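You operate a simulated robot arm through the tools that you are given. There is no shell and no other tool. Be economical: measure what you need, move in short steps, check, and stop when the job is done.

You run a simulated robot arm. Do the job below in one go: nothing can be reset, and whatever is moved stays where it is left.

Task
Shut the left door. Shut the right door. Take the paper roll and put it on the top of the herb bench. Take the fennel bottle from the green bench and put it on the hose coil. Any order will do. Set down upright: bottle.

The check looks at the end state, three seconds after you hand in, the way a careful person would. Anything else that was tipped, shoved, dropped, spilled or broken makes it a failure.

Robot
A 7-joint arm with a vacuum gripper on a trunk, on a base that drives. Base frame: it is fixed to the floor where the robot stands at the start and does not move with it; the origin is under the middle of the robot, x ahead of it, y to its left, z up. Readings come in m, rad, newtons and seconds.
Its first joint turns from -2.897 to 2.897 rad. Places, roughly: bottle [-1.75, 2, 0.75]; hose coil (13x13x2 cm) [-0.1, 2, 0.8]; left door [0.9, 0.1, 0.5]; paper roll (12x12x26 cm) [-0.3, 1.9, 0.9]; right door [0.8, -0.5, 0.5]; top of the herb bench [-2.2, 5.4, 0.8]. Payload 1.06 kg.
Tool frame: the origin (TCP) lies in the middle of the cups' lips, and z points out of the cups. The gripper has 1 cup of 0.024 m across, covering 0.024 by 0.024 m (tool x, y); the bellows give 0.008 m. With the vacuum on, a cup seals on a smooth face that it is pressed against (1 to 4 N); it does not hold porous or soft things. The pull reaches 23 N.
Orientation is told as [roll, pitch, yaw] about the base's x, y, z axes, in that order, counted from this pose: with the cups facing straight down, the tool's x points along the base's -x, its y along +y and its z along -z.

Tools
- The arm moves only by the tool jog_arm. Its argument "deltas" is one flat list of numbers, 7 for each row, row after row: the shift along the tool's x, y, z in m, then the turn, a rotation vector about the tool's x, y, z in rad, then the vacuum: 1 switches it on, 0 off. In form: [tx, ty, tz, rx, ry, rz, vac, tx, ty, tz, rx, ry, rz, vac, ...]. A call has 1 to 20 rows; each row is the pose to reach, as a shift and turn from the pose commanded when the call began, along the tool's axes at that moment. Each row takes 0.2 s and may step no farther than 0.05 m and 0.15 rad from the row before; otherwise, or with a gripper value out of range, the whole call is refused. A pose out of reach is approached as far as the arm can. The call stops where the force on the tool passes 40 N (or 10 N more than at its start, if that is more) or the arm is blocked; 0.2 s more then pass. The pull builds up within a second once a cup has sealed. Time passes only in rows, and 0.2 s behind the last, so rows that repeat a pose give it time. The reply holds the time, the measured pose of the TCP, the force on the tool along the base axes and the pull of the vacuum, in the units named above and with some noise, with the torque about the TCP (base axes, N m) and any sound that the robot's microphone picked up.
- Cameras (640 x 400 px; columns grow to the right, rows downward): "scene" is now at [0.1698, 0.1833, 1.4647]; the picture's right is [-0.34, -0.94, 0.00], its down [-0.74, 0.27, -0.61] and it looks along [0.58, -0.21, -0.79] (base axes); focal length 252 px, centre (320, 200). "wrist" rides on the gripper at [0.078, 0.019, -0.096] in the tool frame; the picture's right is [-0.24, 0.97, 0.00], its down [-0.71, -0.17, -0.68] and it looks along [-0.67, -0.16, 0.73] (tool axes); focal length 243 px, centre (320, 200). There is no depth. A picture from a camera that has moved, and an enlarged one, comes with that camera's place and axes in the base frame and with its lens.
- snapshot(camera): a new picture of that camera. The clock stands still meanwhile.
- drive_base(legs): drives the robot by 1 to 6 legs, each [ahead, left, turn to the left] in m, m and rad, along the robot's own axes; the way and the turn of a leg run together, so that a leg with both is an arc; at most 1.5 m and 3.142 rad a leg. The arm and the cameras ride along, it lands a little off, and it stops where it bumps. It gives what a move gives.
- turn_head(pan, tilt): turns the head with the scene camera to pan (to the left, within 2.094 rad either way) and tilt (down, from -0.506 to 1.204), counted from straight ahead of the robot. It gives what a move gives.
- inspect(camera, box): a new picture of the part [left, top, right, bottom] of that camera's present view, enlarged. The clock stands still meanwhile.
- sign_off(): hands the job in; it is judged then, once.

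Work in short steps. Places have to be worked out from the pictures, the camera data and where the tool is seen: move nearer, look again, correct. Check each grasp and each placing, and mend what went wrong. You have 165 turns and 120 pictures in all, those below and enlarged ones among them. Switch the vacuum off and draw the arm clear of the work before you hand the job in, unless the task says otherwise; then end with one line.

The tools are called after "Emit:" as a command line: name --argument value ..., lists and objects as JSON in quotes. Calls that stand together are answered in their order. jog_arm: Moves the arm, as the interface text tells. Its arguments: {"type":"object","properties":{"deltas":{"type":"array"}},"required":["deltas"]} The other tools are called the same way: drive_base (legs) drives the base; turn_head (pan, tilt) turns the head that bears the scene camera; snapshot (camera) takes a picture; inspect (camera, box) takes an enlarged picture of a part of a camera's view; sign_off () hands the job in.

At the start:

```text
time_s: 0.0
ee_pos: [0.5847, 0.078, 0.8006]
tool_rot: [0.0, 0.0, 0.0]
ft_force: [0.0, -0.4, 0.7]
ft_torque: [0.02, 0.0, -0.02]
pull: 0.0
robot x, y, heading: [-0.005, 0.0015, -0.001]
head pan, tilt: [-0.344, 0.911]
```

scene: 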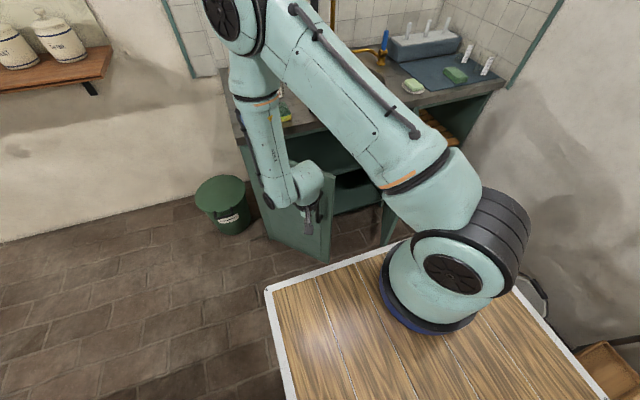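
wrist: 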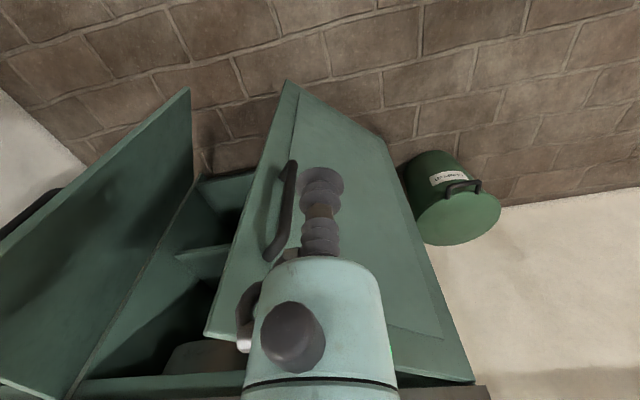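

The pictures show two open cabinet doors below a sink ahead of the robot. First I look at the doors with a different head angle.

Emit:
turn_head --pan 0.0 --tilt 0.7

Emit:
snapshot --camera "scene"

Emit:
turn_head --pan 1.7 --tilt 0.4

Emit:
snapshot --camera "scene"

```text
time_s: 0.8
ee_pos: [0.5847, 0.077, 0.7999]
tool_rot: [-0.001, 0.0, 0.0]
ft_force: [0.1, -0.4, -0.3]
ft_torque: [0.03, 0.0, -0.02]
pull: 0.0
robot x, y, heading: [-0.0006, -0.0031, -0.002]
head pan, tilt: [0.0, 0.7]
```

```text
117 pictures are left
camera scene: at [0.1841, 0.2085, 1.4816], right [0.0, -1.0, 0.0], down [-0.64, 0.0, -0.76], along [0.76, 0.0, -0.64], focal length 252 px, centre (320, 200)
```

scene: 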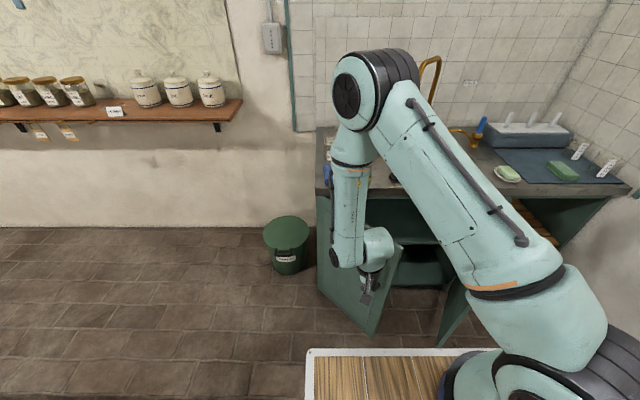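

```text
time_s: 2.6
ee_pos: [0.5856, 0.0783, 0.7989]
tool_rot: [-0.001, 0.001, 0.0]
ft_force: [0.5, 0.8, 0.0]
ft_torque: [0.03, 0.01, -0.02]
pull: 0.0
robot x, y, heading: [-0.0009, -0.0013, 0.004]
head pan, tilt: [1.7, 0.4]
```

```text
116 pictures are left
camera scene: at [0.0873, 0.3004, 1.5085], right [0.99, 0.13, 0.0], down [0.05, -0.39, -0.92], along [-0.12, 0.91, -0.39], focal length 252 px, centre (320, 200)
```

scene: 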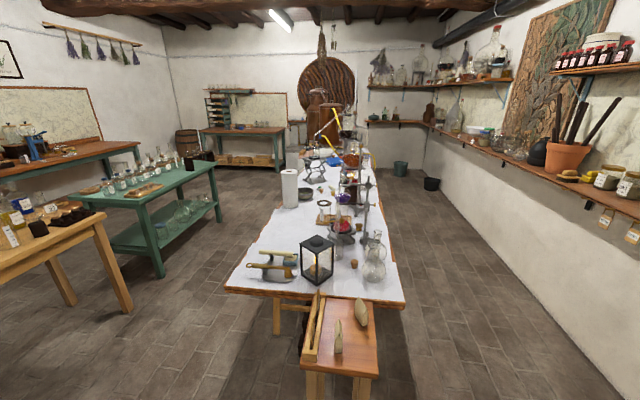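

I'll look down at the robot's own front, and toward the right side, to understand the footprint and the right door.

Emit:
turn_head --pan 0.0 --tilt 1.2

Emit:
snapshot --camera "scene"

Emit:
turn_head --pan -1.0 --tilt 1.0

Emit:
snapshot --camera "scene"

```text
time_s: 4.3
ee_pos: [0.5849, 0.078, 0.8003]
tool_rot: [0.001, -0.001, -0.002]
ft_force: [0.2, 0.4, -0.1]
ft_torque: [0.01, -0.06, -0.01]
pull: 0.1
robot x, y, heading: [-0.0001, -0.0006, -0.0]
head pan, tilt: [0.0, 1.201]
```

```text
115 pictures are left
camera scene: at [0.1551, 0.2086, 1.4457], right [0.0, -1.0, 0.0], down [-0.93, 0.0, -0.36], along [0.36, 0.0, -0.93], focal length 252 px, centre (320, 200)
```

scene: 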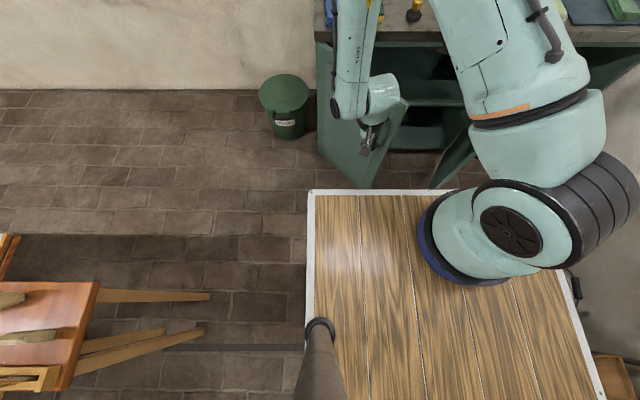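

```text
time_s: 5.6
ee_pos: [0.5851, 0.0778, 0.8003]
tool_rot: [-0.001, -0.001, 0.0]
ft_force: [0.2, -0.3, 0.7]
ft_torque: [-0.02, -0.01, 0.02]
pull: 0.0
robot x, y, heading: [-0.0023, 0.0014, -0.002]
head pan, tilt: [-1.0, 1.0]
```

```text
114 pictures are left
camera scene: at [0.1369, 0.1499, 1.4583], right [-0.84, -0.54, 0.0], down [-0.46, 0.71, -0.54], along [0.29, -0.45, -0.84], focal length 252 px, centre (320, 200)
```

scene: 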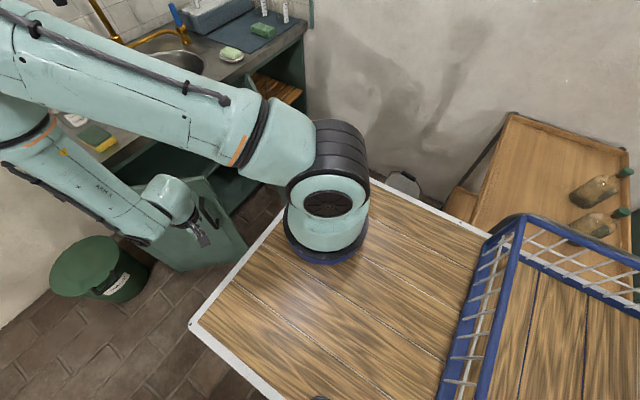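

The deck seems to be the robot's own trunk top (z≈1.0). The left door runs from its hinge at ≈(0.99, 0.21) to its free edge at ≈(0.735, −0.065), z 0.1–0.81, with a vertical handle near the free edge. I pitch the tool forward to push the panel with the cup.

Emit:
jog_arm --deltas '[-0.007, 0.003, 0.015, 0, -0.15, 0, 0, -0.014, 0.006, 0.03, 0, -0.3, 0, 0, -0.021, 0.009, 0.045, 0, -0.45, 0, 0, -0.028, 0.012, 0.06, 0, -0.6, 0, 0, -0.035, 0.015, 0.075, 0, -0.75, 0, 0, -0.042, 0.018, 0.09, 0, -0.9, 0, 0, -0.05, 0.02, 0.1, 0, -1.05, 0, 0]'

Emit:
snapshot --camera "wrist"

Emit:
turn_head --pan -0.25 --tilt 0.9

Emit:
snapshot --camera "scene"

```text
time_s: 7.2
ee_pos: [0.6348, 0.097, 0.6999]
tool_rot: [0.002, -1.052, -0.003]
ft_force: [-0.6, 0.4, 0.2]
ft_torque: [-0.02, 0.01, -0.03]
pull: 0.1
robot x, y, heading: [-0.0011, -0.0, -0.0]
head pan, tilt: [-1.0, 1.0]
```

```text
113 pictures are left
camera wrist: at [0.5128, 0.1169, 0.6803], right [0.12, 0.97, 0.2], down [-0.24, -0.17, 0.95], along [0.96, -0.16, 0.22], focal length 243 px, centre (320, 200)
```

wrist: 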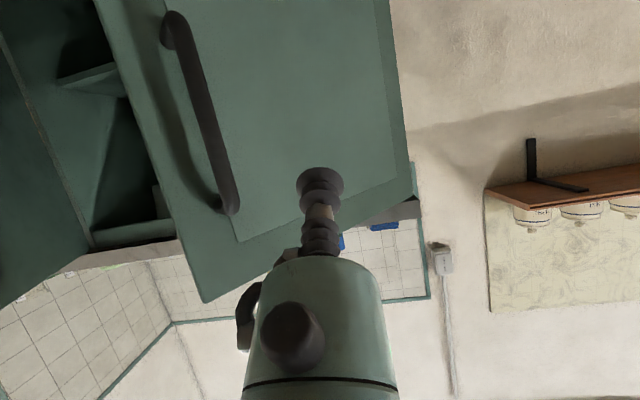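

```text
time_s: 8.3
ee_pos: [0.634, 0.0967, 0.6991]
tool_rot: [0.0, -1.049, -0.003]
ft_force: [0.1, 0.6, 0.9]
ft_torque: [0.07, 0.0, 0.01]
pull: 0.0
robot x, y, heading: [-0.0037, -0.0016, -0.002]
head pan, tilt: [-0.25, 0.901]
```

```text
112 pictures are left
camera scene: at [0.1723, 0.1898, 1.4655], right [-0.25, -0.97, 0.0], down [-0.76, 0.19, -0.62], along [0.6, -0.15, -0.78], focal length 252 px, centre (320, 200)
```

scene: 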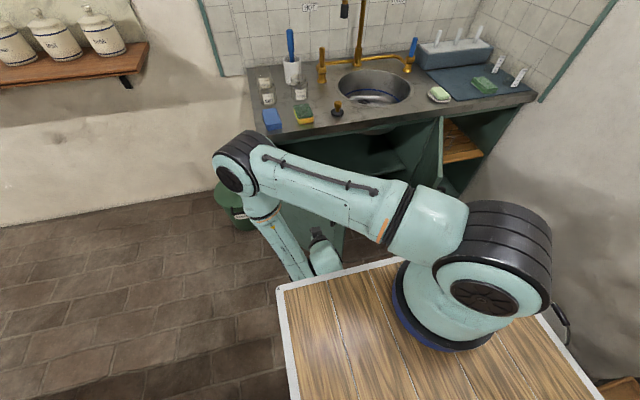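

The arm is clear of the counter. I now yaw the cup about 0.4 rad to the right and approach the left door's panel just short of contact.

Emit:
jog_arm --deltas '[0.0027, -0.012, 0.042, 0.115, 0, 0.066, 0, 0.0053, -0.025, 0.084, 0.231, 0, 0.132, 0, 0.008, -0.037, 0.1267, 0.347, 0, 0.199, 0]'

Emit:
snapshot --camera "wrist"

```text
time_s: 9.1
ee_pos: [0.7387, 0.0623, 0.6289]
tool_rot: [0.003, -1.049, -0.402]
ft_force: [0.2, 0.2, 0.3]
ft_torque: [-0.01, 0.02, -0.01]
pull: 0.1
robot x, y, heading: [0.0, -0.0007, -0.001]
head pan, tilt: [-0.25, 0.901]
```

```text
111 pictures are left
camera wrist: at [0.6348, 0.1269, 0.61], right [0.49, 0.85, 0.2], down [-0.29, -0.06, 0.96], along [0.82, -0.52, 0.21], focal length 243 px, centre (320, 200)
```

wrist: 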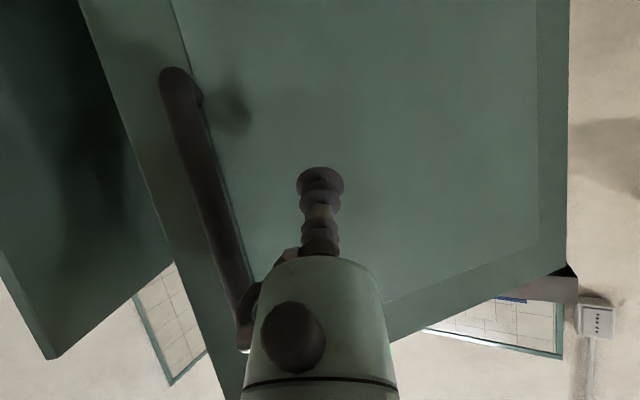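

The panel is square ahead with about 8 cm left. I push it along its closing arc.

Emit:
jog_arm --deltas '[-0.0216, 0, 0.0377, 0, 0, 0, 0, -0.0434, -0.001, 0.0757, 0, 0, 0, 0, -0.0569, -0.006, 0.0991, 0, 0, 0, 0, -0.0709, -0.0136, 0.1236, 0, 0, 0, 0, -0.087, -0.013, 0.1516, 0, 0, 0, 0, -0.1033, -0.0133, 0.1799, 0, 0, 0, 0]'

Emit:
snapshot --camera "wrist"

```text
time_s: 10.5
ee_pos: [0.926, -0.0319, 0.6293]
tool_rot: [0.003, -1.05, -0.403]
ft_force: [-0.4, 0.1, 0.1]
ft_torque: [0.02, 0.01, 0.0]
pull: 0.2
robot x, y, heading: [0.0017, 0.0019, 0.003]
head pan, tilt: [-0.25, 0.901]
```

```text
110 pictures are left
camera wrist: at [0.8218, 0.0333, 0.6104], right [0.49, 0.85, 0.2], down [-0.29, -0.06, 0.95], along [0.82, -0.52, 0.21], focal length 243 px, centre (320, 200)
```

wrist: 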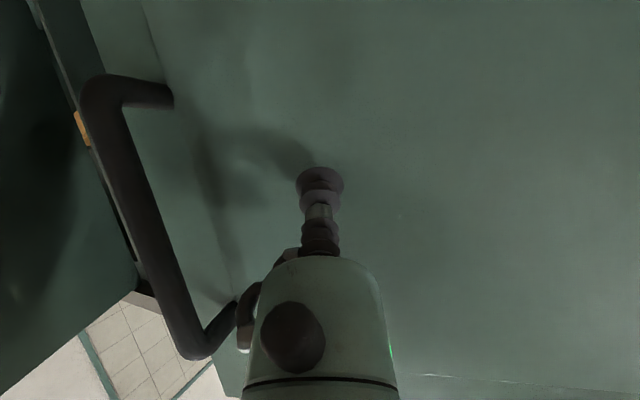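

The door follows with little force. I continue pushing until the force shows it is shut.

Emit:
jog_arm --deltas '[-0.0149, 0.0061, 0.026, 0, 0, 0, 0, -0.0292, 0.015, 0.0509, 0, 0, 0, 0, -0.0361, 0.0209, 0.0629, 0, 0, 0, 0, -0.043, 0.0267, 0.0749, 0, 0, 0, 0]'

Emit:
snapshot --camera "wrist"

```text
time_s: 11.5
ee_pos: [1.0072, -0.0422, 0.6256]
tool_rot: [-0.003, -1.04, -0.399]
ft_force: [-13.5, 0.9, 1.3]
ft_torque: [0.03, -0.19, 0.1]
pull: 0.0
robot x, y, heading: [-0.0011, -0.0001, -0.002]
head pan, tilt: [-0.25, 0.901]
stopped in row 4: the force on the tool passed its limit at 50 N (the readings are from after the stop); the commanded pose is now the measured one
```

```text
109 pictures are left
camera wrist: at [0.9028, 0.0232, 0.6071], right [0.49, 0.85, 0.2], down [-0.28, -0.06, 0.96], along [0.82, -0.53, 0.21], focal length 243 px, centre (320, 200)
```

wrist: 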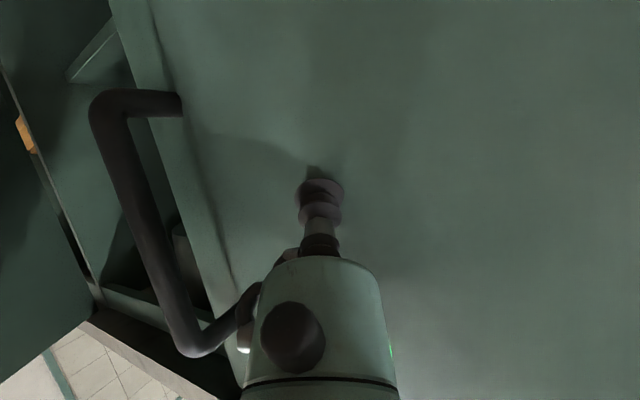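

The left door is shut: contact is at x≈1.0 and the force passed its limit. I retract straight back while raising and straightening the yaw.

Emit:
jog_arm --deltas '[0.0096, -0.0174, -0.042, 0, 0, 0, 0, 0.0193, -0.0348, -0.0838, 0, 0, 0, 0, 0.0289, -0.052, -0.1256, 0, 0, 0, 0, 0.0385, -0.0695, -0.1675, -0.07, 0, -0.04, 0, 0.048, -0.087, -0.209, -0.14, 0, -0.08, 0, 0.0578, -0.104, -0.251, -0.208, 0, -0.12, 0, 0.0674, -0.1216, -0.293, -0.278, 0, -0.16, 0, 0.077, -0.139, -0.335, -0.347, 0, -0.199, 0]'

Emit:
snapshot --camera "wrist"

Emit:
snapshot --camera "scene"

```text
time_s: 13.3
ee_pos: [0.6516, -0.0426, 0.7283]
tool_rot: [0.006, -1.044, -0.006]
ft_force: [0.0, 0.1, -0.6]
ft_torque: [-0.01, 0.02, 0.01]
pull: 0.0
robot x, y, heading: [0.0026, 0.0023, -0.002]
head pan, tilt: [-0.25, 0.901]
```

```text
108 pictures are left
camera wrist: at [0.5307, -0.0225, 0.7102], right [0.12, 0.97, 0.21], down [-0.24, -0.17, 0.96], along [0.96, -0.16, 0.21], focal length 243 px, centre (320, 200)
```

wrist: 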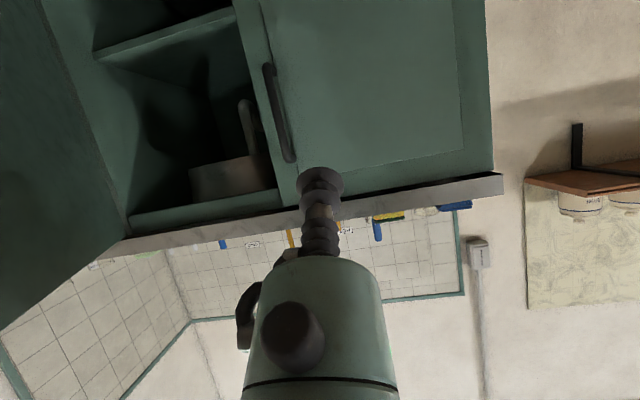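

```text
107 pictures are left
camera scene: at [0.1723, 0.1899, 1.4655], right [-0.25, -0.97, 0.0], down [-0.76, 0.19, -0.62], along [0.6, -0.15, -0.78], focal length 252 px, centre (320, 200)
```

scene: 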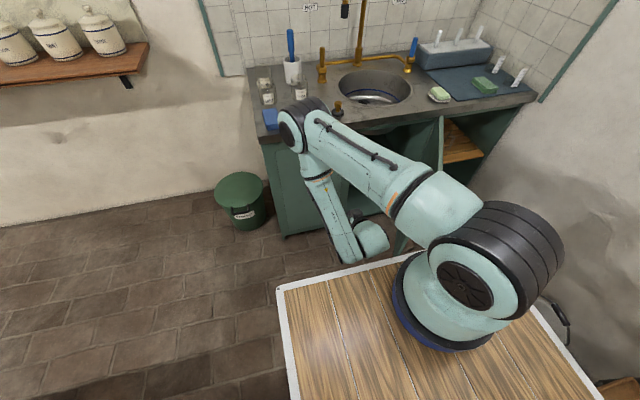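

The left door is flush. Now I swing the tool around the right door's free edge (≈(0.68, −0.37)) to its outer side, yawing left on the way.

Emit:
jog_arm --deltas '[-0.0027, -0.04, -0.0154, 0, 0, 0, 0, -0.0054, -0.08, -0.031, 0, 0, 0, 0, -0.0081, -0.12, -0.046, 0, 0, 0, 0, -0.0108, -0.16, -0.0616, 0, 0, 0, 0, -0.0135, -0.2, -0.077, 0, 0, 0, 0]'

Emit:
snapshot --camera "wrist"

```text
time_s: 14.5
ee_pos: [0.5894, -0.2419, 0.7768]
tool_rot: [0.005, -1.041, -0.007]
ft_force: [0.3, 0.2, -0.7]
ft_torque: [0.02, 0.02, 0.0]
pull: 0.1
robot x, y, heading: [-0.0008, 0.0033, 0.001]
head pan, tilt: [-0.25, 0.901]
```

```text
106 pictures are left
camera wrist: at [0.4687, -0.2221, 0.7586], right [0.12, 0.97, 0.21], down [-0.24, -0.17, 0.96], along [0.96, -0.16, 0.21], focal length 243 px, centre (320, 200)
```

wrist: 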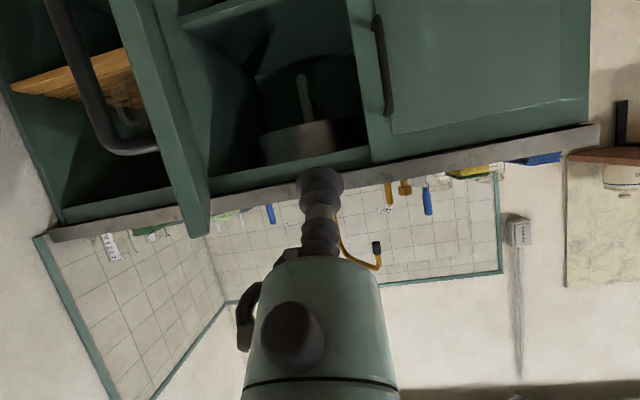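

The right door's edge is where I judged, at ≈(0.68, −0.38). I move on to its outer side.

Emit:
jog_arm --deltas '[0.015, -0.036, 0.0086, -0.074, 0, -0.043, 0, 0.03, -0.071, 0.017, -0.149, 0, -0.086, 0, 0.0446, -0.107, 0.0257, -0.223, 0, -0.129, 0, 0.0594, -0.143, 0.034, -0.297, 0, -0.171, 0, 0.0743, -0.179, 0.043, -0.371, 0, -0.214, 0, 0.089, -0.214, 0.051, -0.446, 0, -0.257, 0, 0.104, -0.25, 0.06, -0.52, 0, -0.3, 0]'

Emit:
snapshot --camera "wrist"

```text
time_s: 16.1
ee_pos: [0.5906, -0.4917, 0.658]
tool_rot: [0.007, -1.044, 0.593]
ft_force: [0.1, -0.1, -0.5]
ft_torque: [0.01, -0.01, -0.03]
pull: 0.0
robot x, y, heading: [-0.0045, -0.0023, 0.002]
head pan, tilt: [-0.25, 0.901]
```

```text
105 pictures are left
camera wrist: at [0.4798, -0.5442, 0.6399], right [-0.45, 0.87, 0.21], down [-0.1, -0.28, 0.96], along [0.89, 0.41, 0.21], focal length 243 px, centre (320, 200)
```

wrist: 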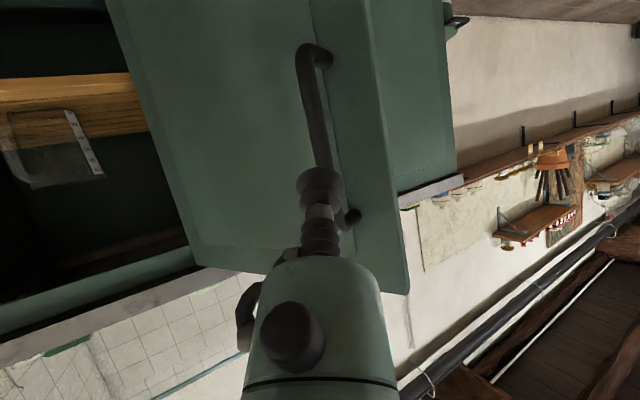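

The view shows the outer face with its handle. I aim at the panel hinge-side of the handle and go to just off the contact point.

Emit:
jog_arm --deltas '[-0.017, -0.026, 0.0293, 0, 0, 0, 0, -0.034, -0.0517, 0.0585, 0, 0, 0, 0, -0.051, -0.0775, 0.0878, 0, 0, 0, 0, -0.068, -0.1033, 0.117, 0, 0, 0, 0]'

Emit:
snapshot --camera "wrist"

```text
time_s: 17.1
ee_pos: [0.7605, -0.5019, 0.658]
tool_rot: [0.008, -1.045, 0.591]
ft_force: [-0.5, -0.4, -0.4]
ft_torque: [0.02, 0.02, -0.04]
pull: 0.1
robot x, y, heading: [0.0002, -0.0007, 0.004]
head pan, tilt: [-0.25, 0.901]
```

```text
104 pictures are left
camera wrist: at [0.6491, -0.5541, 0.6382], right [-0.45, 0.87, 0.21], down [-0.1, -0.28, 0.96], along [0.89, 0.41, 0.21], focal length 243 px, centre (320, 200)
```

wrist: 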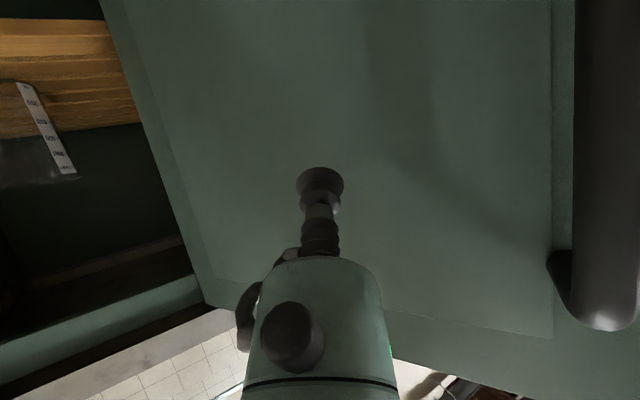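

Clear of the handle. I push the right door along its closing arc.

Emit:
jog_arm --deltas '[-0.0173, 0.019, 0.0298, 0, 0, 0, 0, -0.0347, 0.0379, 0.0596, 0, 0, 0, 0, -0.0572, 0.056, 0.0982, 0, 0, 0, 0, -0.0767, 0.0635, 0.1318, 0, 0, 0, 0, -0.097, 0.0642, 0.1665, 0, 0, 0, 0, -0.1167, 0.0581, 0.2005, 0, 0, 0, 0, -0.1341, 0.0468, 0.2304, 0, 0, 0, 0]'

Emit:
snapshot --camera "wrist"

```text
time_s: 18.7
ee_pos: [0.9534, -0.3095, 0.6581]
tool_rot: [0.007, -1.045, 0.59]
ft_force: [-0.9, -0.4, -0.9]
ft_torque: [-0.01, 0.0, 0.0]
pull: 0.0
robot x, y, heading: [-0.0005, 0.0006, 0.004]
head pan, tilt: [-0.25, 0.901]
```

```text
103 pictures are left
camera wrist: at [0.8424, -0.3624, 0.639], right [-0.45, 0.87, 0.21], down [-0.1, -0.28, 0.96], along [0.89, 0.41, 0.21], focal length 243 px, centre (320, 200)
```

wrist: 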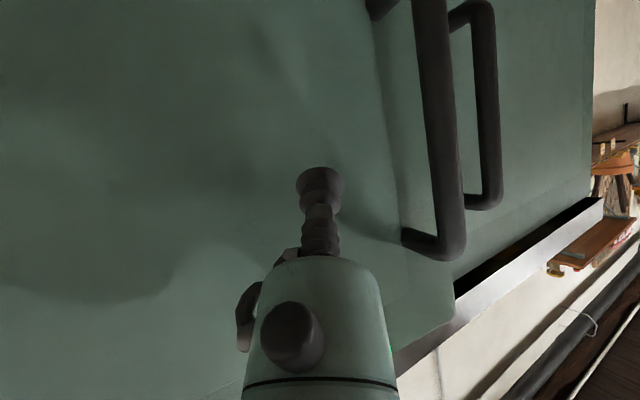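

The door is nearly shut; I finish the push straight ahead.

Emit:
jog_arm --deltas '[-0.0134, -0.0143, 0.0229, 0, 0, 0, 0, -0.0217, -0.0255, 0.0373, 0, 0, 0, 0, -0.028, -0.0339, 0.048, 0, 0, 0, 0, -0.0342, -0.0422, 0.0587, 0, 0, 0, 0]'

Emit:
snapshot --camera "wrist"

```text
time_s: 19.7
ee_pos: [1.0003, -0.3015, 0.66]
tool_rot: [0.009, -1.046, 0.59]
ft_force: [-1.8, -0.1, 0.0]
ft_torque: [0.0, -0.03, -0.01]
pull: 0.1
out of reach, approached as far as the arm can: row 2, 3, 4
robot x, y, heading: [0.0019, -0.001, -0.003]
head pan, tilt: [-0.25, 0.901]
```

```text
102 pictures are left
camera wrist: at [0.8893, -0.3535, 0.6408], right [-0.45, 0.87, 0.21], down [-0.1, -0.28, 0.96], along [0.89, 0.41, 0.21], focal length 243 px, centre (320, 200)
```

wrist: 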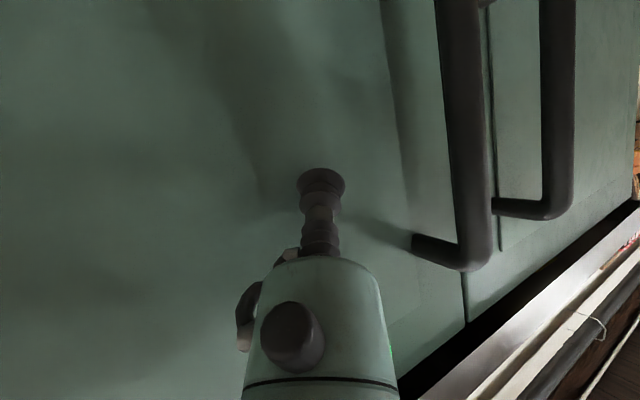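

The arm is at its reach limit with the door nearly shut, so I nudge the base ahead 3 cm to finish.

Emit:
drive_base --legs '[[0.03, 0, 0]]'

Emit:
snapshot --camera "wrist"

```text
time_s: 20.4
ee_pos: [1.0059, -0.3022, 0.655]
tool_rot: [0.023, -1.039, 0.581]
ft_force: [-7.1, -0.1, 2.5]
ft_torque: [-0.05, -0.07, -0.02]
pull: 0.0
robot x, y, heading: [0.0133, -0.0007, 0.001]
head pan, tilt: [-0.25, 0.901]
stopped in leg 1: the force on the tool passed its limit at 85 N (the readings are from after the stop); the commanded pose is now the measured one
```

```text
101 pictures are left
camera wrist: at [0.8955, -0.3546, 0.637], right [-0.45, 0.87, 0.21], down [-0.09, -0.28, 0.96], along [0.89, 0.41, 0.2], focal length 243 px, centre (320, 200)
```

wrist: 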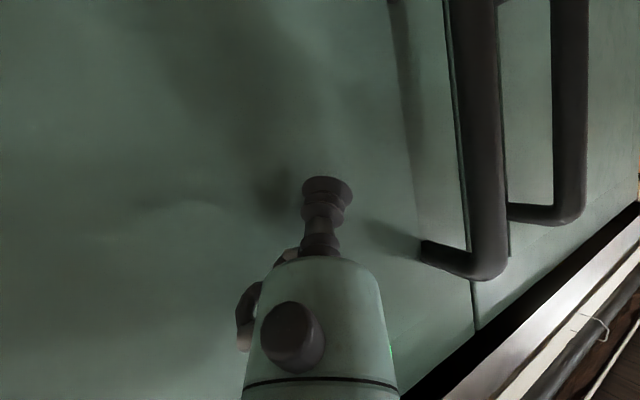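

Right door is shut (hard stop). I retract straight back.

Emit:
jog_arm --deltas '[0.0117, 0.024, -0.0343, 0, 0, 0, 0, 0.0234, 0.048, -0.0686, 0, 0, 0, 0, 0.0351, 0.072, -0.103, 0, 0, 0, 0, 0.0469, 0.096, -0.137, 0, 0, 0, 0, 0.0586, 0.12, -0.171, 0, 0, 0, 0, 0.07, 0.144, -0.206, 0, 0, 0, 0, 0.082, 0.168, -0.24, 0, 0, 0, 0]'

Emit:
snapshot --camera "wrist"

```text
time_s: 22.0
ee_pos: [0.7088, -0.3039, 0.7079]
tool_rot: [0.021, -1.04, 0.582]
ft_force: [0.4, -0.1, 0.9]
ft_torque: [0.0, -0.02, -0.01]
pull: 0.0
robot x, y, heading: [0.0093, 0.0017, 0.003]
head pan, tilt: [-0.25, 0.901]
```

```text
100 pictures are left
camera wrist: at [0.5972, -0.3561, 0.6905], right [-0.45, 0.87, 0.21], down [-0.09, -0.28, 0.96], along [0.89, 0.41, 0.2], focal length 243 px, centre (320, 200)
```

wrist: 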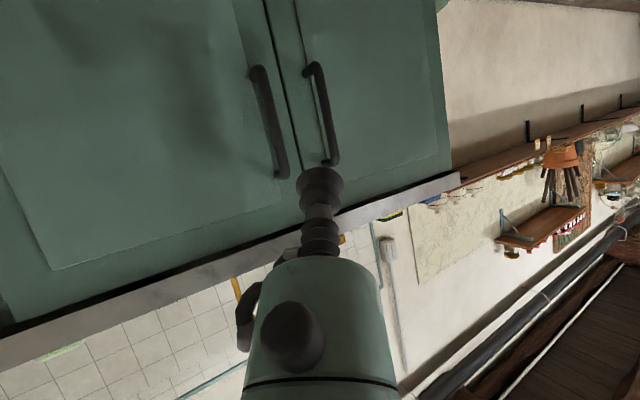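

Both doors look flush. I bring the arm back to a compact, upright pose before driving.

Emit:
jog_arm --deltas '[-0.0175, 0.036, -0.003, 0.0835, 0, 0.0487, 0, -0.035, 0.072, -0.006, 0.167, 0, 0.0973, 0, -0.0525, 0.108, -0.009, 0.25, 0, 0.146, 0, -0.07, 0.144, -0.012, 0.334, 0, 0.195, 0, -0.0875, 0.18, -0.015, 0.4175, 0, 0.243, 0, -0.105, 0.216, -0.018, 0.501, 0, 0.292, 0]'

Emit:
jog_arm --deltas '[-0.004, 0.0257, -0.0073, 0, 0.1486, 0, 0, -0.008, 0.0514, -0.0146, 0, 0.297, 0, 0, -0.012, 0.077, -0.022, 0, 0.446, 0, 0, -0.016, 0.103, -0.029, 0, 0.594, 0, 0, -0.02, 0.1286, -0.036, 0, 0.743, 0, 0, -0.024, 0.154, -0.044, 0, 0.891, 0, 0, -0.028, 0.18, -0.051, 0, 1.04, 0, 0]'

Emit:
turn_head --pan 1.7 --tilt 0.7

Emit:
snapshot --camera "scene"

```text
time_s: 23.4
ee_pos: [0.613, -0.1265, 0.811]
tool_rot: [0.015, -1.037, -0.05]
ft_force: [1.9, 2.2, -0.2]
ft_torque: [-0.11, 0.09, -0.16]
pull: 0.1
robot x, y, heading: [0.0122, -0.0012, -0.001]
head pan, tilt: [-0.25, 0.901]
```

```text
time_s: 25.0
ee_pos: [0.5844, 0.0739, 0.8619]
tool_rot: [0.009, 0.007, 0.02]
ft_force: [0.5, 0.2, 0.0]
ft_torque: [-0.01, 0.03, -0.04]
pull: 0.1
out of reach, approached as far as the arm can: row 1, 2, 3, 4, 5
robot x, y, heading: [0.0112, -0.0024, -0.001]
head pan, tilt: [-0.25, 0.901]
```

```text
time_s: 26.9
ee_pos: [0.5828, 0.0724, 0.8602]
tool_rot: [0.007, 0.008, 0.019]
ft_force: [-0.1, 0.0, -0.3]
ft_torque: [-0.03, 0.02, 0.01]
pull: 0.0
robot x, y, heading: [0.0102, 0.0014, 0.0]
head pan, tilt: [1.7, 0.7]
```

```text
99 pictures are left
camera scene: at [0.0992, 0.2927, 1.4817], right [0.99, 0.13, 0.0], down [0.08, -0.64, -0.76], along [-0.1, 0.76, -0.64], focal length 252 px, centre (320, 200)
```

scene: 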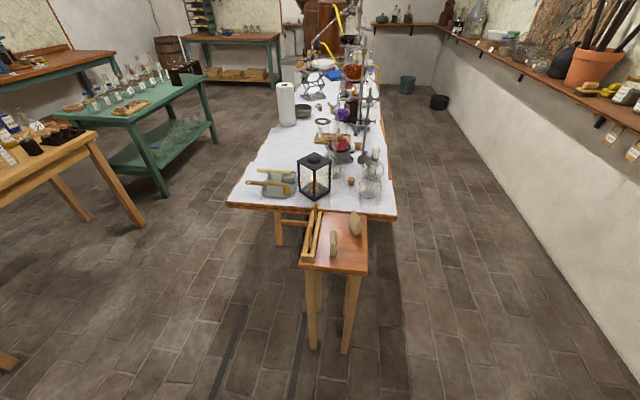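

Doors done. Before driving I look behind the robot on both sides for clearance.

Emit:
turn_head --pan 2.09 --tilt 1.0

Emit:
snapshot --camera "scene"

Emit:
turn_head --pan -2.09 --tilt 0.7

Emit:
snapshot --camera "scene"

```text
time_s: 27.8
ee_pos: [0.5816, 0.073, 0.8621]
tool_rot: [0.005, 0.007, 0.019]
ft_force: [-0.4, -0.3, -0.2]
ft_torque: [-0.04, -0.03, 0.03]
pull: 0.1
robot x, y, heading: [0.0118, -0.0011, -0.002]
head pan, tilt: [2.089, 1.0]
```

```text
98 pictures are left
camera scene: at [0.0756, 0.2691, 1.4583], right [0.87, 0.49, 0.0], down [0.42, -0.73, -0.54], along [-0.27, 0.47, -0.84], focal length 252 px, centre (320, 200)
```

scene: 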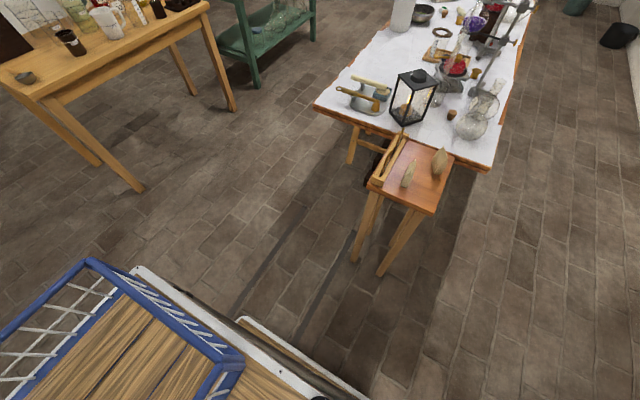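

```text
time_s: 31.2
ee_pos: [0.5829, 0.0735, 0.8614]
tool_rot: [0.005, 0.007, 0.019]
ft_force: [0.6, -0.2, 0.2]
ft_torque: [-0.03, -0.01, 0.03]
pull: 0.1
robot x, y, heading: [0.0109, 0.0013, 0.001]
head pan, tilt: [-2.089, 0.7]
```

```text
97 pictures are left
camera scene: at [0.068, 0.1347, 1.4817], right [-0.87, 0.5, 0.0], down [0.32, 0.56, -0.76], along [-0.38, -0.66, -0.64], focal length 252 px, centre (320, 200)
```

scene: 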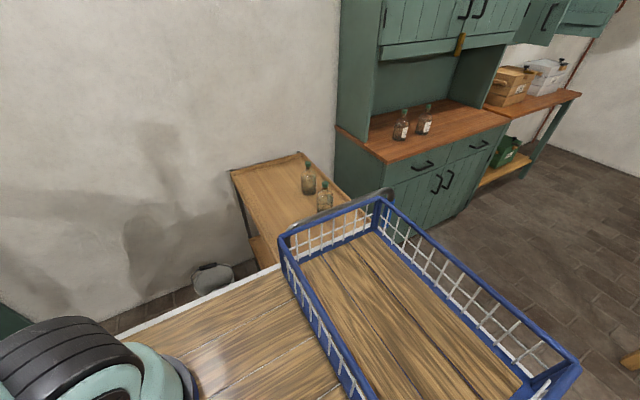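

Footprint is about x −0.29..0.36, y ±0.24, and the aisle between the benches (x≈−1.5..−0.42) is wide enough. I raise the tool, then back up to x≈−1.0, keeping the heading.

Emit:
jog_arm --deltas '[0, 0, -0.045, 0, 0, 0, 0, 0, 0, -0.09, 0, 0, 0, 0, 0, 0, -0.135, 0, 0, 0, 0, 0, 0, -0.18, 0, 0, 0, 0, 0, 0, -0.225, 0, 0, 0, 0, 0, 0, -0.27, 0, 0, 0, 0, 0, 0, -0.3, 0, 0, 0, 0]'

Emit:
drive_base --legs '[[-1.01, 0, 0]]'

Emit:
turn_head --pan 1.57 --tilt 0.6

Emit:
snapshot --camera "scene"

```text
time_s: 32.8
ee_pos: [0.5855, 0.0719, 1.1601]
tool_rot: [0.007, 0.006, 0.019]
ft_force: [-0.8, 0.5, 0.4]
ft_torque: [0.0, 0.03, -0.02]
pull: 0.0
robot x, y, heading: [0.0104, 0.0018, 0.001]
head pan, tilt: [-2.089, 0.7]
```

```text
time_s: 37.9
ee_pos: [-0.4063, 0.0699, 1.1597]
tool_rot: [0.009, 0.004, 0.018]
ft_force: [-1.2, 0.1, 0.5]
ft_torque: [-0.01, 0.0, -0.01]
pull: 0.1
robot x, y, heading: [-0.9786, 0.0012, 0.002]
head pan, tilt: [-2.089, 0.7]
```

```text
time_s: 41.0
ee_pos: [-0.4051, 0.0716, 1.1608]
tool_rot: [0.007, 0.006, 0.017]
ft_force: [-0.1, -0.7, 0.5]
ft_torque: [0.01, 0.01, 0.01]
pull: 0.2
robot x, y, heading: [-0.9822, 0.0033, 0.001]
head pan, tilt: [1.571, 0.6]
```

```text
96 pictures are left
camera scene: at [-0.8795, 0.2979, 1.4903], right [1.0, 0.0, 0.0], down [0.0, -0.56, -0.83], along [0.0, 0.83, -0.56], focal length 252 px, centre (320, 200)
```

scene: 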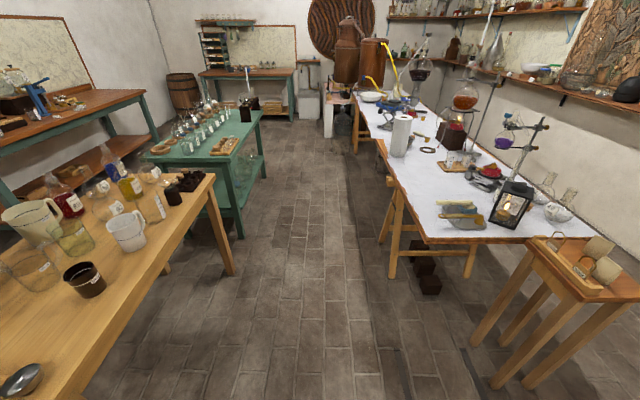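

The aisle is clear. I drive left 1.45 m along it facing the table and then look at the table.

Emit:
drive_base --legs '[[-0.01, 1.45, 0]]'

Emit:
turn_head --pan 0.5 --tilt 0.75

Emit:
snapshot --camera "scene"

Emit:
snapshot --camera "wrist"

```text
time_s: 48.2
ee_pos: [-0.3746, 1.4913, 1.1604]
tool_rot: [0.007, 0.006, -0.031]
ft_force: [0.1, -0.2, -0.7]
ft_torque: [-0.04, -0.02, 0.0]
pull: 0.0
robot x, y, heading: [-0.9513, 1.4501, -0.048]
head pan, tilt: [1.571, 0.6]
```

```text
time_s: 49.5
ee_pos: [-0.3745, 1.4927, 1.1604]
tool_rot: [0.007, 0.006, -0.031]
ft_force: [0.0, -0.2, 0.8]
ft_torque: [0.0, 0.0, 0.02]
pull: 0.0
robot x, y, heading: [-0.9479, 1.4496, -0.052]
head pan, tilt: [0.499, 0.75]
```

```text
95 pictures are left
camera scene: at [-0.7671, 1.6888, 1.4774], right [0.43, -0.9, 0.0], down [-0.61, -0.3, -0.73], along [0.66, 0.32, -0.68], focal length 252 px, centre (320, 200)
```

scene: 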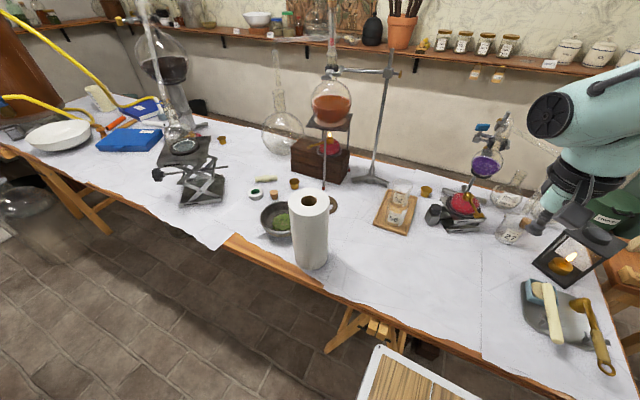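

```text
94 pictures are left
camera wrist: at [-0.4508, 1.5133, 1.2567], right [0.26, 0.96, 0.01], down [0.71, -0.2, 0.68], along [0.66, -0.18, -0.73], focal length 243 px, centre (320, 200)
```

wrist: 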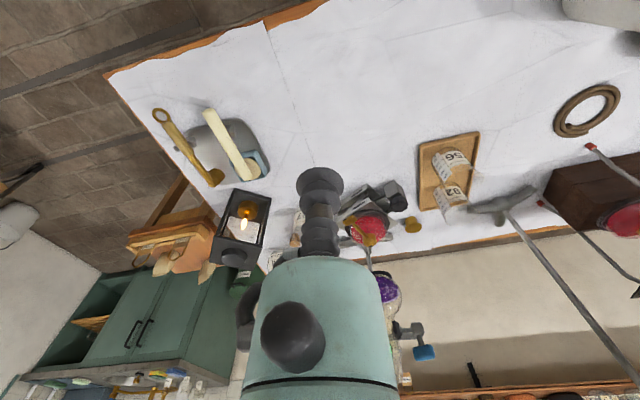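

The hose coil is the brown ring behind the paper roll. I look closer at the roll's top and at the coil.

Emit:
inspect --camera "scene" --box '[230, 160, 390, 280]'

Emit:
inspect --camera "wrist" --box '[540, 60, 640, 150]'

```text
3.33 times, centred on (310, 220) of scene
camera zoom: at [-0.7671, 1.6888, 1.4774], right [0.43, -0.9, 0.0], down [-0.61, -0.3, -0.73], along [0.66, 0.32, -0.68], focal length 839 px, centre (353, 133)
```

zoom: 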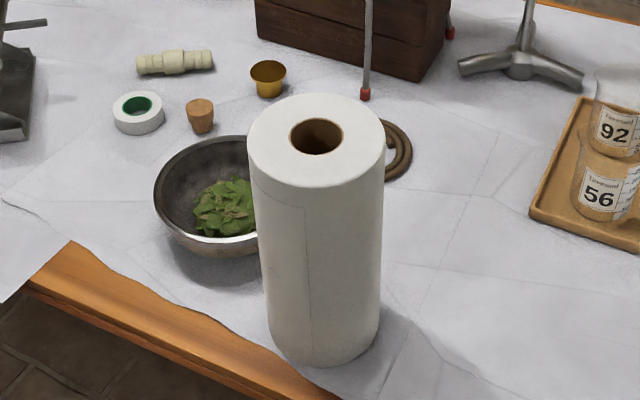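

```text
4.44 times, centred on (590, 105) of wrist
camera zoom: at [-0.4508, 1.5133, 1.2567], right [0.26, 0.96, 0.01], down [0.71, -0.2, 0.68], along [0.66, -0.18, -0.73], focal length 1078 px, centre (-880, 622)
```

zoom: 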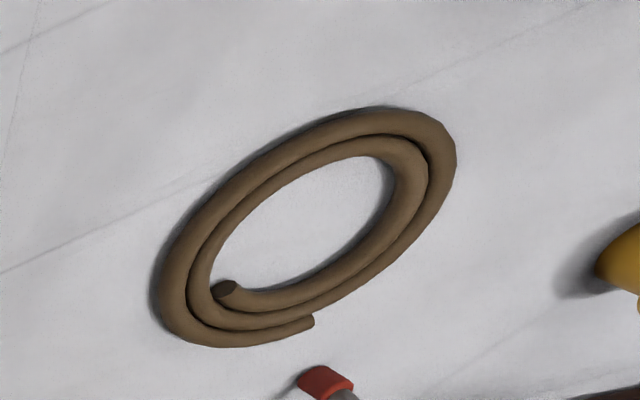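

The roll stands at ≈(−0.353, 1.92), top z≈1.03; the coil centre is ≈(−0.11, 1.98). I drive left to line up with the roll, the tool staying 13 cm above it.

Emit:
drive_base --legs '[[-0.06, 0.4, 0.05]]'

Emit:
snapshot --camera "wrist"

Emit:
snapshot --camera "scene"

```text
time_s: 52.0
ee_pos: [-0.4292, 1.9264, 1.1602]
tool_rot: [0.007, 0.005, 0.028]
ft_force: [0.0, -1.5, 0.4]
ft_torque: [0.02, 0.01, 0.03]
pull: 0.0
robot x, y, heading: [-1.0061, 1.8523, 0.009]
head pan, tilt: [0.499, 0.75]
```

```text
91 pictures are left
camera wrist: at [-0.5066, 1.942, 1.2568], right [0.21, 0.98, 0.01], down [0.72, -0.16, 0.68], along [0.67, -0.14, -0.73], focal length 243 px, centre (320, 200)
```

wrist: 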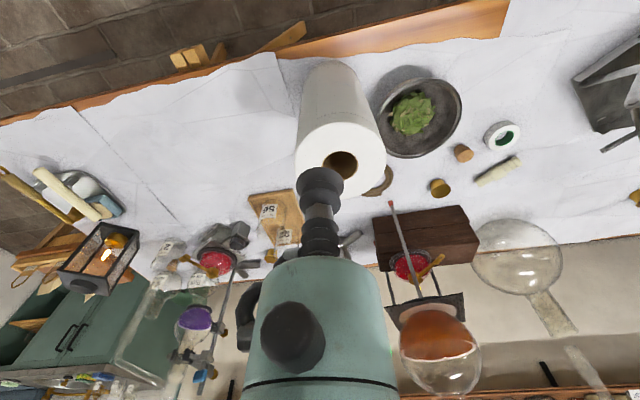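

```text
90 pictures are left
camera scene: at [-0.8325, 2.0991, 1.4774], right [0.48, -0.87, 0.0], down [-0.6, -0.33, -0.73], along [0.64, 0.35, -0.68], focal length 252 px, centre (320, 200)
```

scene: 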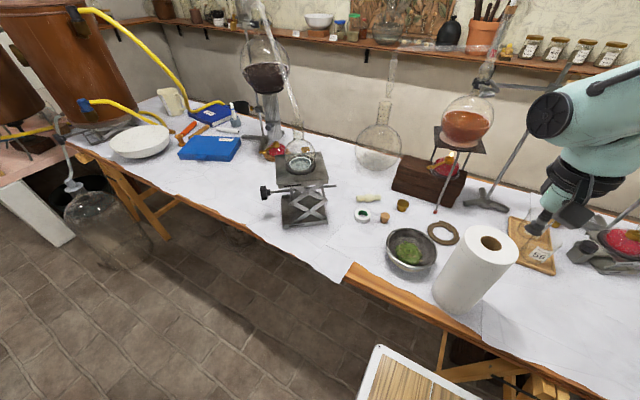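

Both cameras put the roll's top centre at (−0.352, 1.933, 1.03). I come down over the annulus on the near side, at (−0.391, 1.932), stopping 1.5 cm above.

Emit:
jog_arm --deltas '[-0.0128, 0.002, 0.038, 0, 0, 0, 1, -0.0256, 0.004, 0.076, 0, 0, 0, 1, -0.038, 0.006, 0.114, 0, 0, 0, 1]'

Emit:
snapshot --camera "wrist"

```text
time_s: 52.8
ee_pos: [-0.3924, 1.9317, 1.0461]
tool_rot: [0.009, 0.002, 0.024]
ft_force: [-0.4, 0.1, -0.1]
ft_torque: [0.01, -0.03, 0.02]
pull: 0.0
robot x, y, heading: [-1.003, 1.8495, 0.002]
head pan, tilt: [0.499, 0.75]
```

```text
89 pictures are left
camera wrist: at [-0.4697, 1.9484, 1.1421], right [0.21, 0.98, 0.01], down [0.72, -0.16, 0.68], along [0.67, -0.14, -0.73], focal length 243 px, centre (320, 200)
```

wrist: 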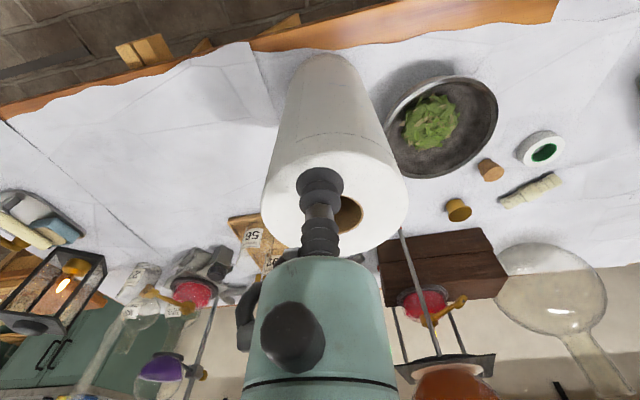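

The cup sits over the paper annulus. I press gently with the vacuum on.

Emit:
jog_arm --deltas '[-0.003, 0, 0.008, 0, 0, 0, 1, -0.003, 0, 0.013, 0, 0, 0, 1, -0.003, 0, 0.016, 0, 0, 0, 1, -0.003, 0, 0.018, 0, 0, 0, 1, -0.003, 0, 0.018, 0, 0, 0, 1, -0.003, 0, 0.018, 0, 0, 0, 1]'

```text
time_s: 54.2
ee_pos: [-0.3874, 1.9322, 1.0266]
tool_rot: [0.006, 0.005, 0.026]
ft_force: [-0.3, -0.5, -1.1]
ft_torque: [0.02, 0.0, 0.02]
pull: 0.0
robot x, y, heading: [-1.0047, 1.8492, 0.007]
head pan, tilt: [0.499, 0.75]
```

No clear contact yet; I press a few millimetres further.

Emit:
jog_arm --deltas '[0, 0, 0.003, 0, 0, 0, 1, 0, 0, 0.005, 0, 0, 0, 1, 0, 0, 0.005, 0, 0, 0, 1, 0, 0, 0.005, 0, 0, 0, 1, 0, 0, 0.005, 0, 0, 0, 1]'

Emit:
snapshot --camera "wrist"

```text
time_s: 55.4
ee_pos: [-0.3885, 1.9333, 1.0225]
tool_rot: [0.006, 0.006, 0.027]
ft_force: [0.1, -0.3, -0.6]
ft_torque: [-0.02, -0.01, -0.03]
pull: 0.0
robot x, y, heading: [-1.0044, 1.8474, 0.007]
head pan, tilt: [0.499, 0.75]
```

```text
88 pictures are left
camera wrist: at [-0.4667, 1.9498, 1.1192], right [0.21, 0.98, 0.01], down [0.72, -0.16, 0.68], along [0.67, -0.14, -0.73], focal length 243 px, centre (320, 200)
```

wrist: 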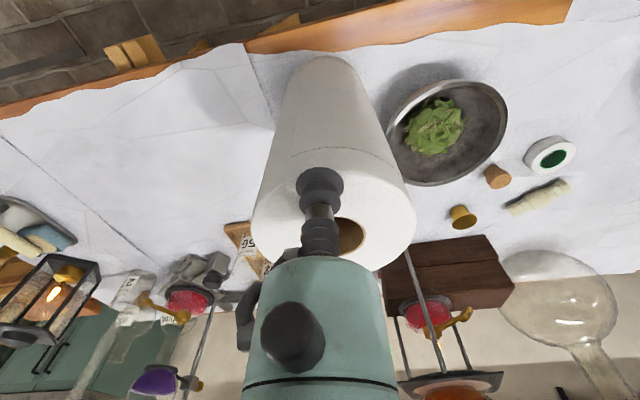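

Still free air. I keep descending in small steps.

Emit:
jog_arm --deltas '[0, 0, 0.003, 0, 0, 0, 1, 0, 0, 0.006, 0, 0, 0, 1, 0, 0, 0.006, 0, 0, 0, 1, 0, 0, 0.006, 0, 0, 0, 1]'

Emit:
jog_arm --deltas '[0, 0, 0.003, 0, 0, 0, 1, 0, 0, 0.003, 0, 0, 0, 1, 0, 0, 0.003, 0, 0, 0, 1]'

```text
time_s: 56.4
ee_pos: [-0.3902, 1.9341, 1.0163]
tool_rot: [0.006, 0.005, 0.026]
ft_force: [0.9, -0.1, 0.5]
ft_torque: [-0.03, 0.0, -0.05]
pull: 0.1
robot x, y, heading: [-1.0023, 1.849, 0.003]
head pan, tilt: [0.499, 0.75]
```

```text
time_s: 57.2
ee_pos: [-0.3889, 1.9337, 1.0149]
tool_rot: [0.007, 0.005, 0.03]
ft_force: [-1.3, 0.6, 1.7]
ft_torque: [-0.03, 0.0, -0.03]
pull: 0.0
robot x, y, heading: [-1.0035, 1.8506, 0.006]
head pan, tilt: [0.499, 0.75]
```

A first hint of contact (1.7 N). I press 2–3 mm more and dwell.

Emit:
jog_arm --deltas '[0, 0, 0.003, 0, 0, 0, 1, 0, 0, 0.003, 0, 0, 0, 1, 0, 0, 0.003, 0, 0, 0, 1, 0, 0, 0.003, 0, 0, 0, 1, 0, 0, 0.003, 0, 0, 0, 1]'

Emit:
snapshot --camera "wrist"

```text
time_s: 58.4
ee_pos: [-0.3889, 1.933, 1.011]
tool_rot: [0.006, 0.006, 0.026]
ft_force: [-0.4, 0.0, 2.9]
ft_torque: [-0.02, 0.01, 0.03]
pull: 0.0
robot x, y, heading: [-1.0028, 1.8482, 0.01]
head pan, tilt: [0.499, 0.75]
```

```text
87 pictures are left
camera wrist: at [-0.4669, 1.9501, 1.1077], right [0.21, 0.98, 0.01], down [0.72, -0.16, 0.68], along [0.67, -0.14, -0.73], focal length 243 px, centre (320, 200)
```

wrist: 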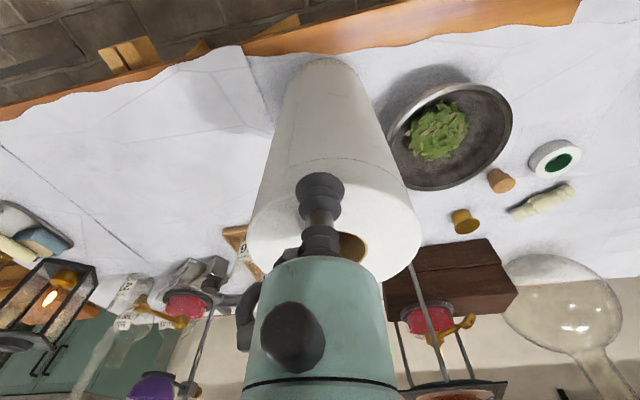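

There's contact at z≈1.013 but no seal; I judge the roll's centre to be (−0.362, 1.937), so the cup overlaps the core hole. I lift, shift 1.5 cm outward, and press again.

Emit:
jog_arm --deltas '[0, 0, -0.01, 0, 0, 0, 1, 0.008, 0.002, -0.01, 0, 0, 0, 1, 0.0155, 0.004, -0.01, 0, 0, 0, 1, 0.0155, 0.004, -0.004, 0, 0, 0, 1, 0.0155, 0.004, 0, 0, 0, 0, 1, 0.0155, 0.004, 0, 0, 0, 0, 1, 0.0155, 0.004, 0, 0, 0, 0, 1, 0.0155, 0.004, 0, 0, 0, 0, 1]'

Emit:
snapshot --camera "wrist"

```text
time_s: 60.2
ee_pos: [-0.4042, 1.9357, 1.0115]
tool_rot: [0.007, 0.004, 0.026]
ft_force: [0.9, 0.2, -0.8]
ft_torque: [0.0, 0.06, -0.01]
pull: 0.1
robot x, y, heading: [-1.0027, 1.8497, 0.008]
head pan, tilt: [0.499, 0.75]
```

```text
86 pictures are left
camera wrist: at [-0.482, 1.9532, 1.1079], right [0.21, 0.98, 0.01], down [0.72, -0.16, 0.68], along [0.67, -0.14, -0.73], focal length 243 px, centre (320, 200)
```

wrist: 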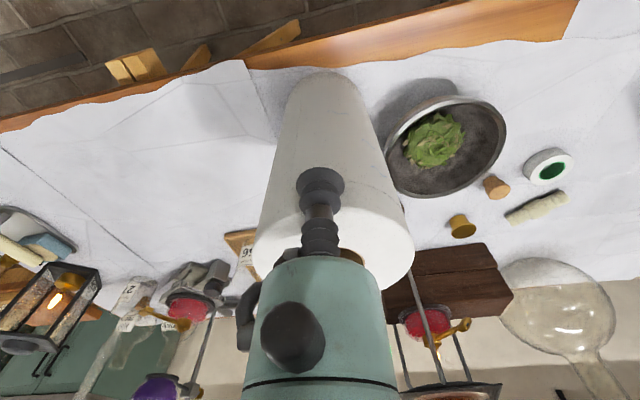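

The cup now seems off the near rim. I lift 2 cm and check with the scene camera enlarged.

Emit:
jog_arm --deltas '[0, 0, -0.025, 0, 0, 0, 0]'

Emit:
inspect --camera "scene" --box '[410, 190, 570, 310]'

Emit:
inspect --camera "wrist" --box '[220, 60, 440, 300]'

```text
time_s: 60.6
ee_pos: [-0.4054, 1.9376, 1.0369]
tool_rot: [0.008, 0.007, 0.026]
ft_force: [0.0, -0.3, -0.1]
ft_torque: [0.0, 0.01, 0.0]
pull: 0.1
robot x, y, heading: [-1.0019, 1.8481, 0.008]
head pan, tilt: [0.499, 0.75]
```

```text
3.33 times, centred on (490, 250) of scene
camera zoom: at [-0.8323, 2.0992, 1.4774], right [0.48, -0.87, 0.0], down [-0.6, -0.33, -0.73], along [0.64, 0.35, -0.68], focal length 839 px, centre (-247, 33)
```

zoom: 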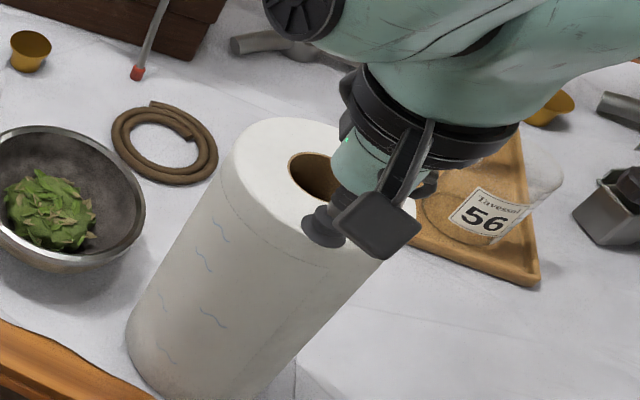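

```text
1.67 times, centred on (330, 180) of wrist
camera zoom: at [-0.4822, 1.9538, 1.1331], right [0.21, 0.98, 0.01], down [0.72, -0.16, 0.68], along [0.67, -0.14, -0.73], focal length 404 px, centre (303, 233)
```

zoom: 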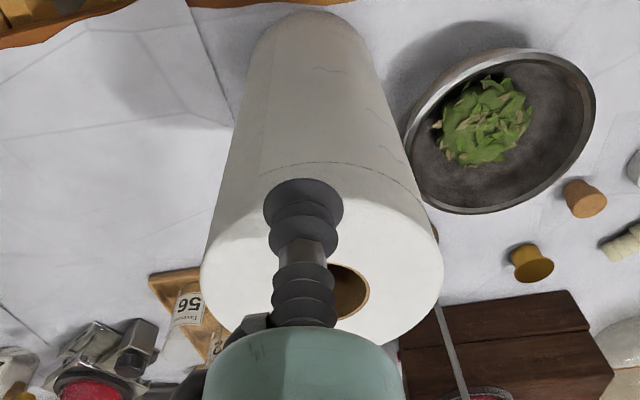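

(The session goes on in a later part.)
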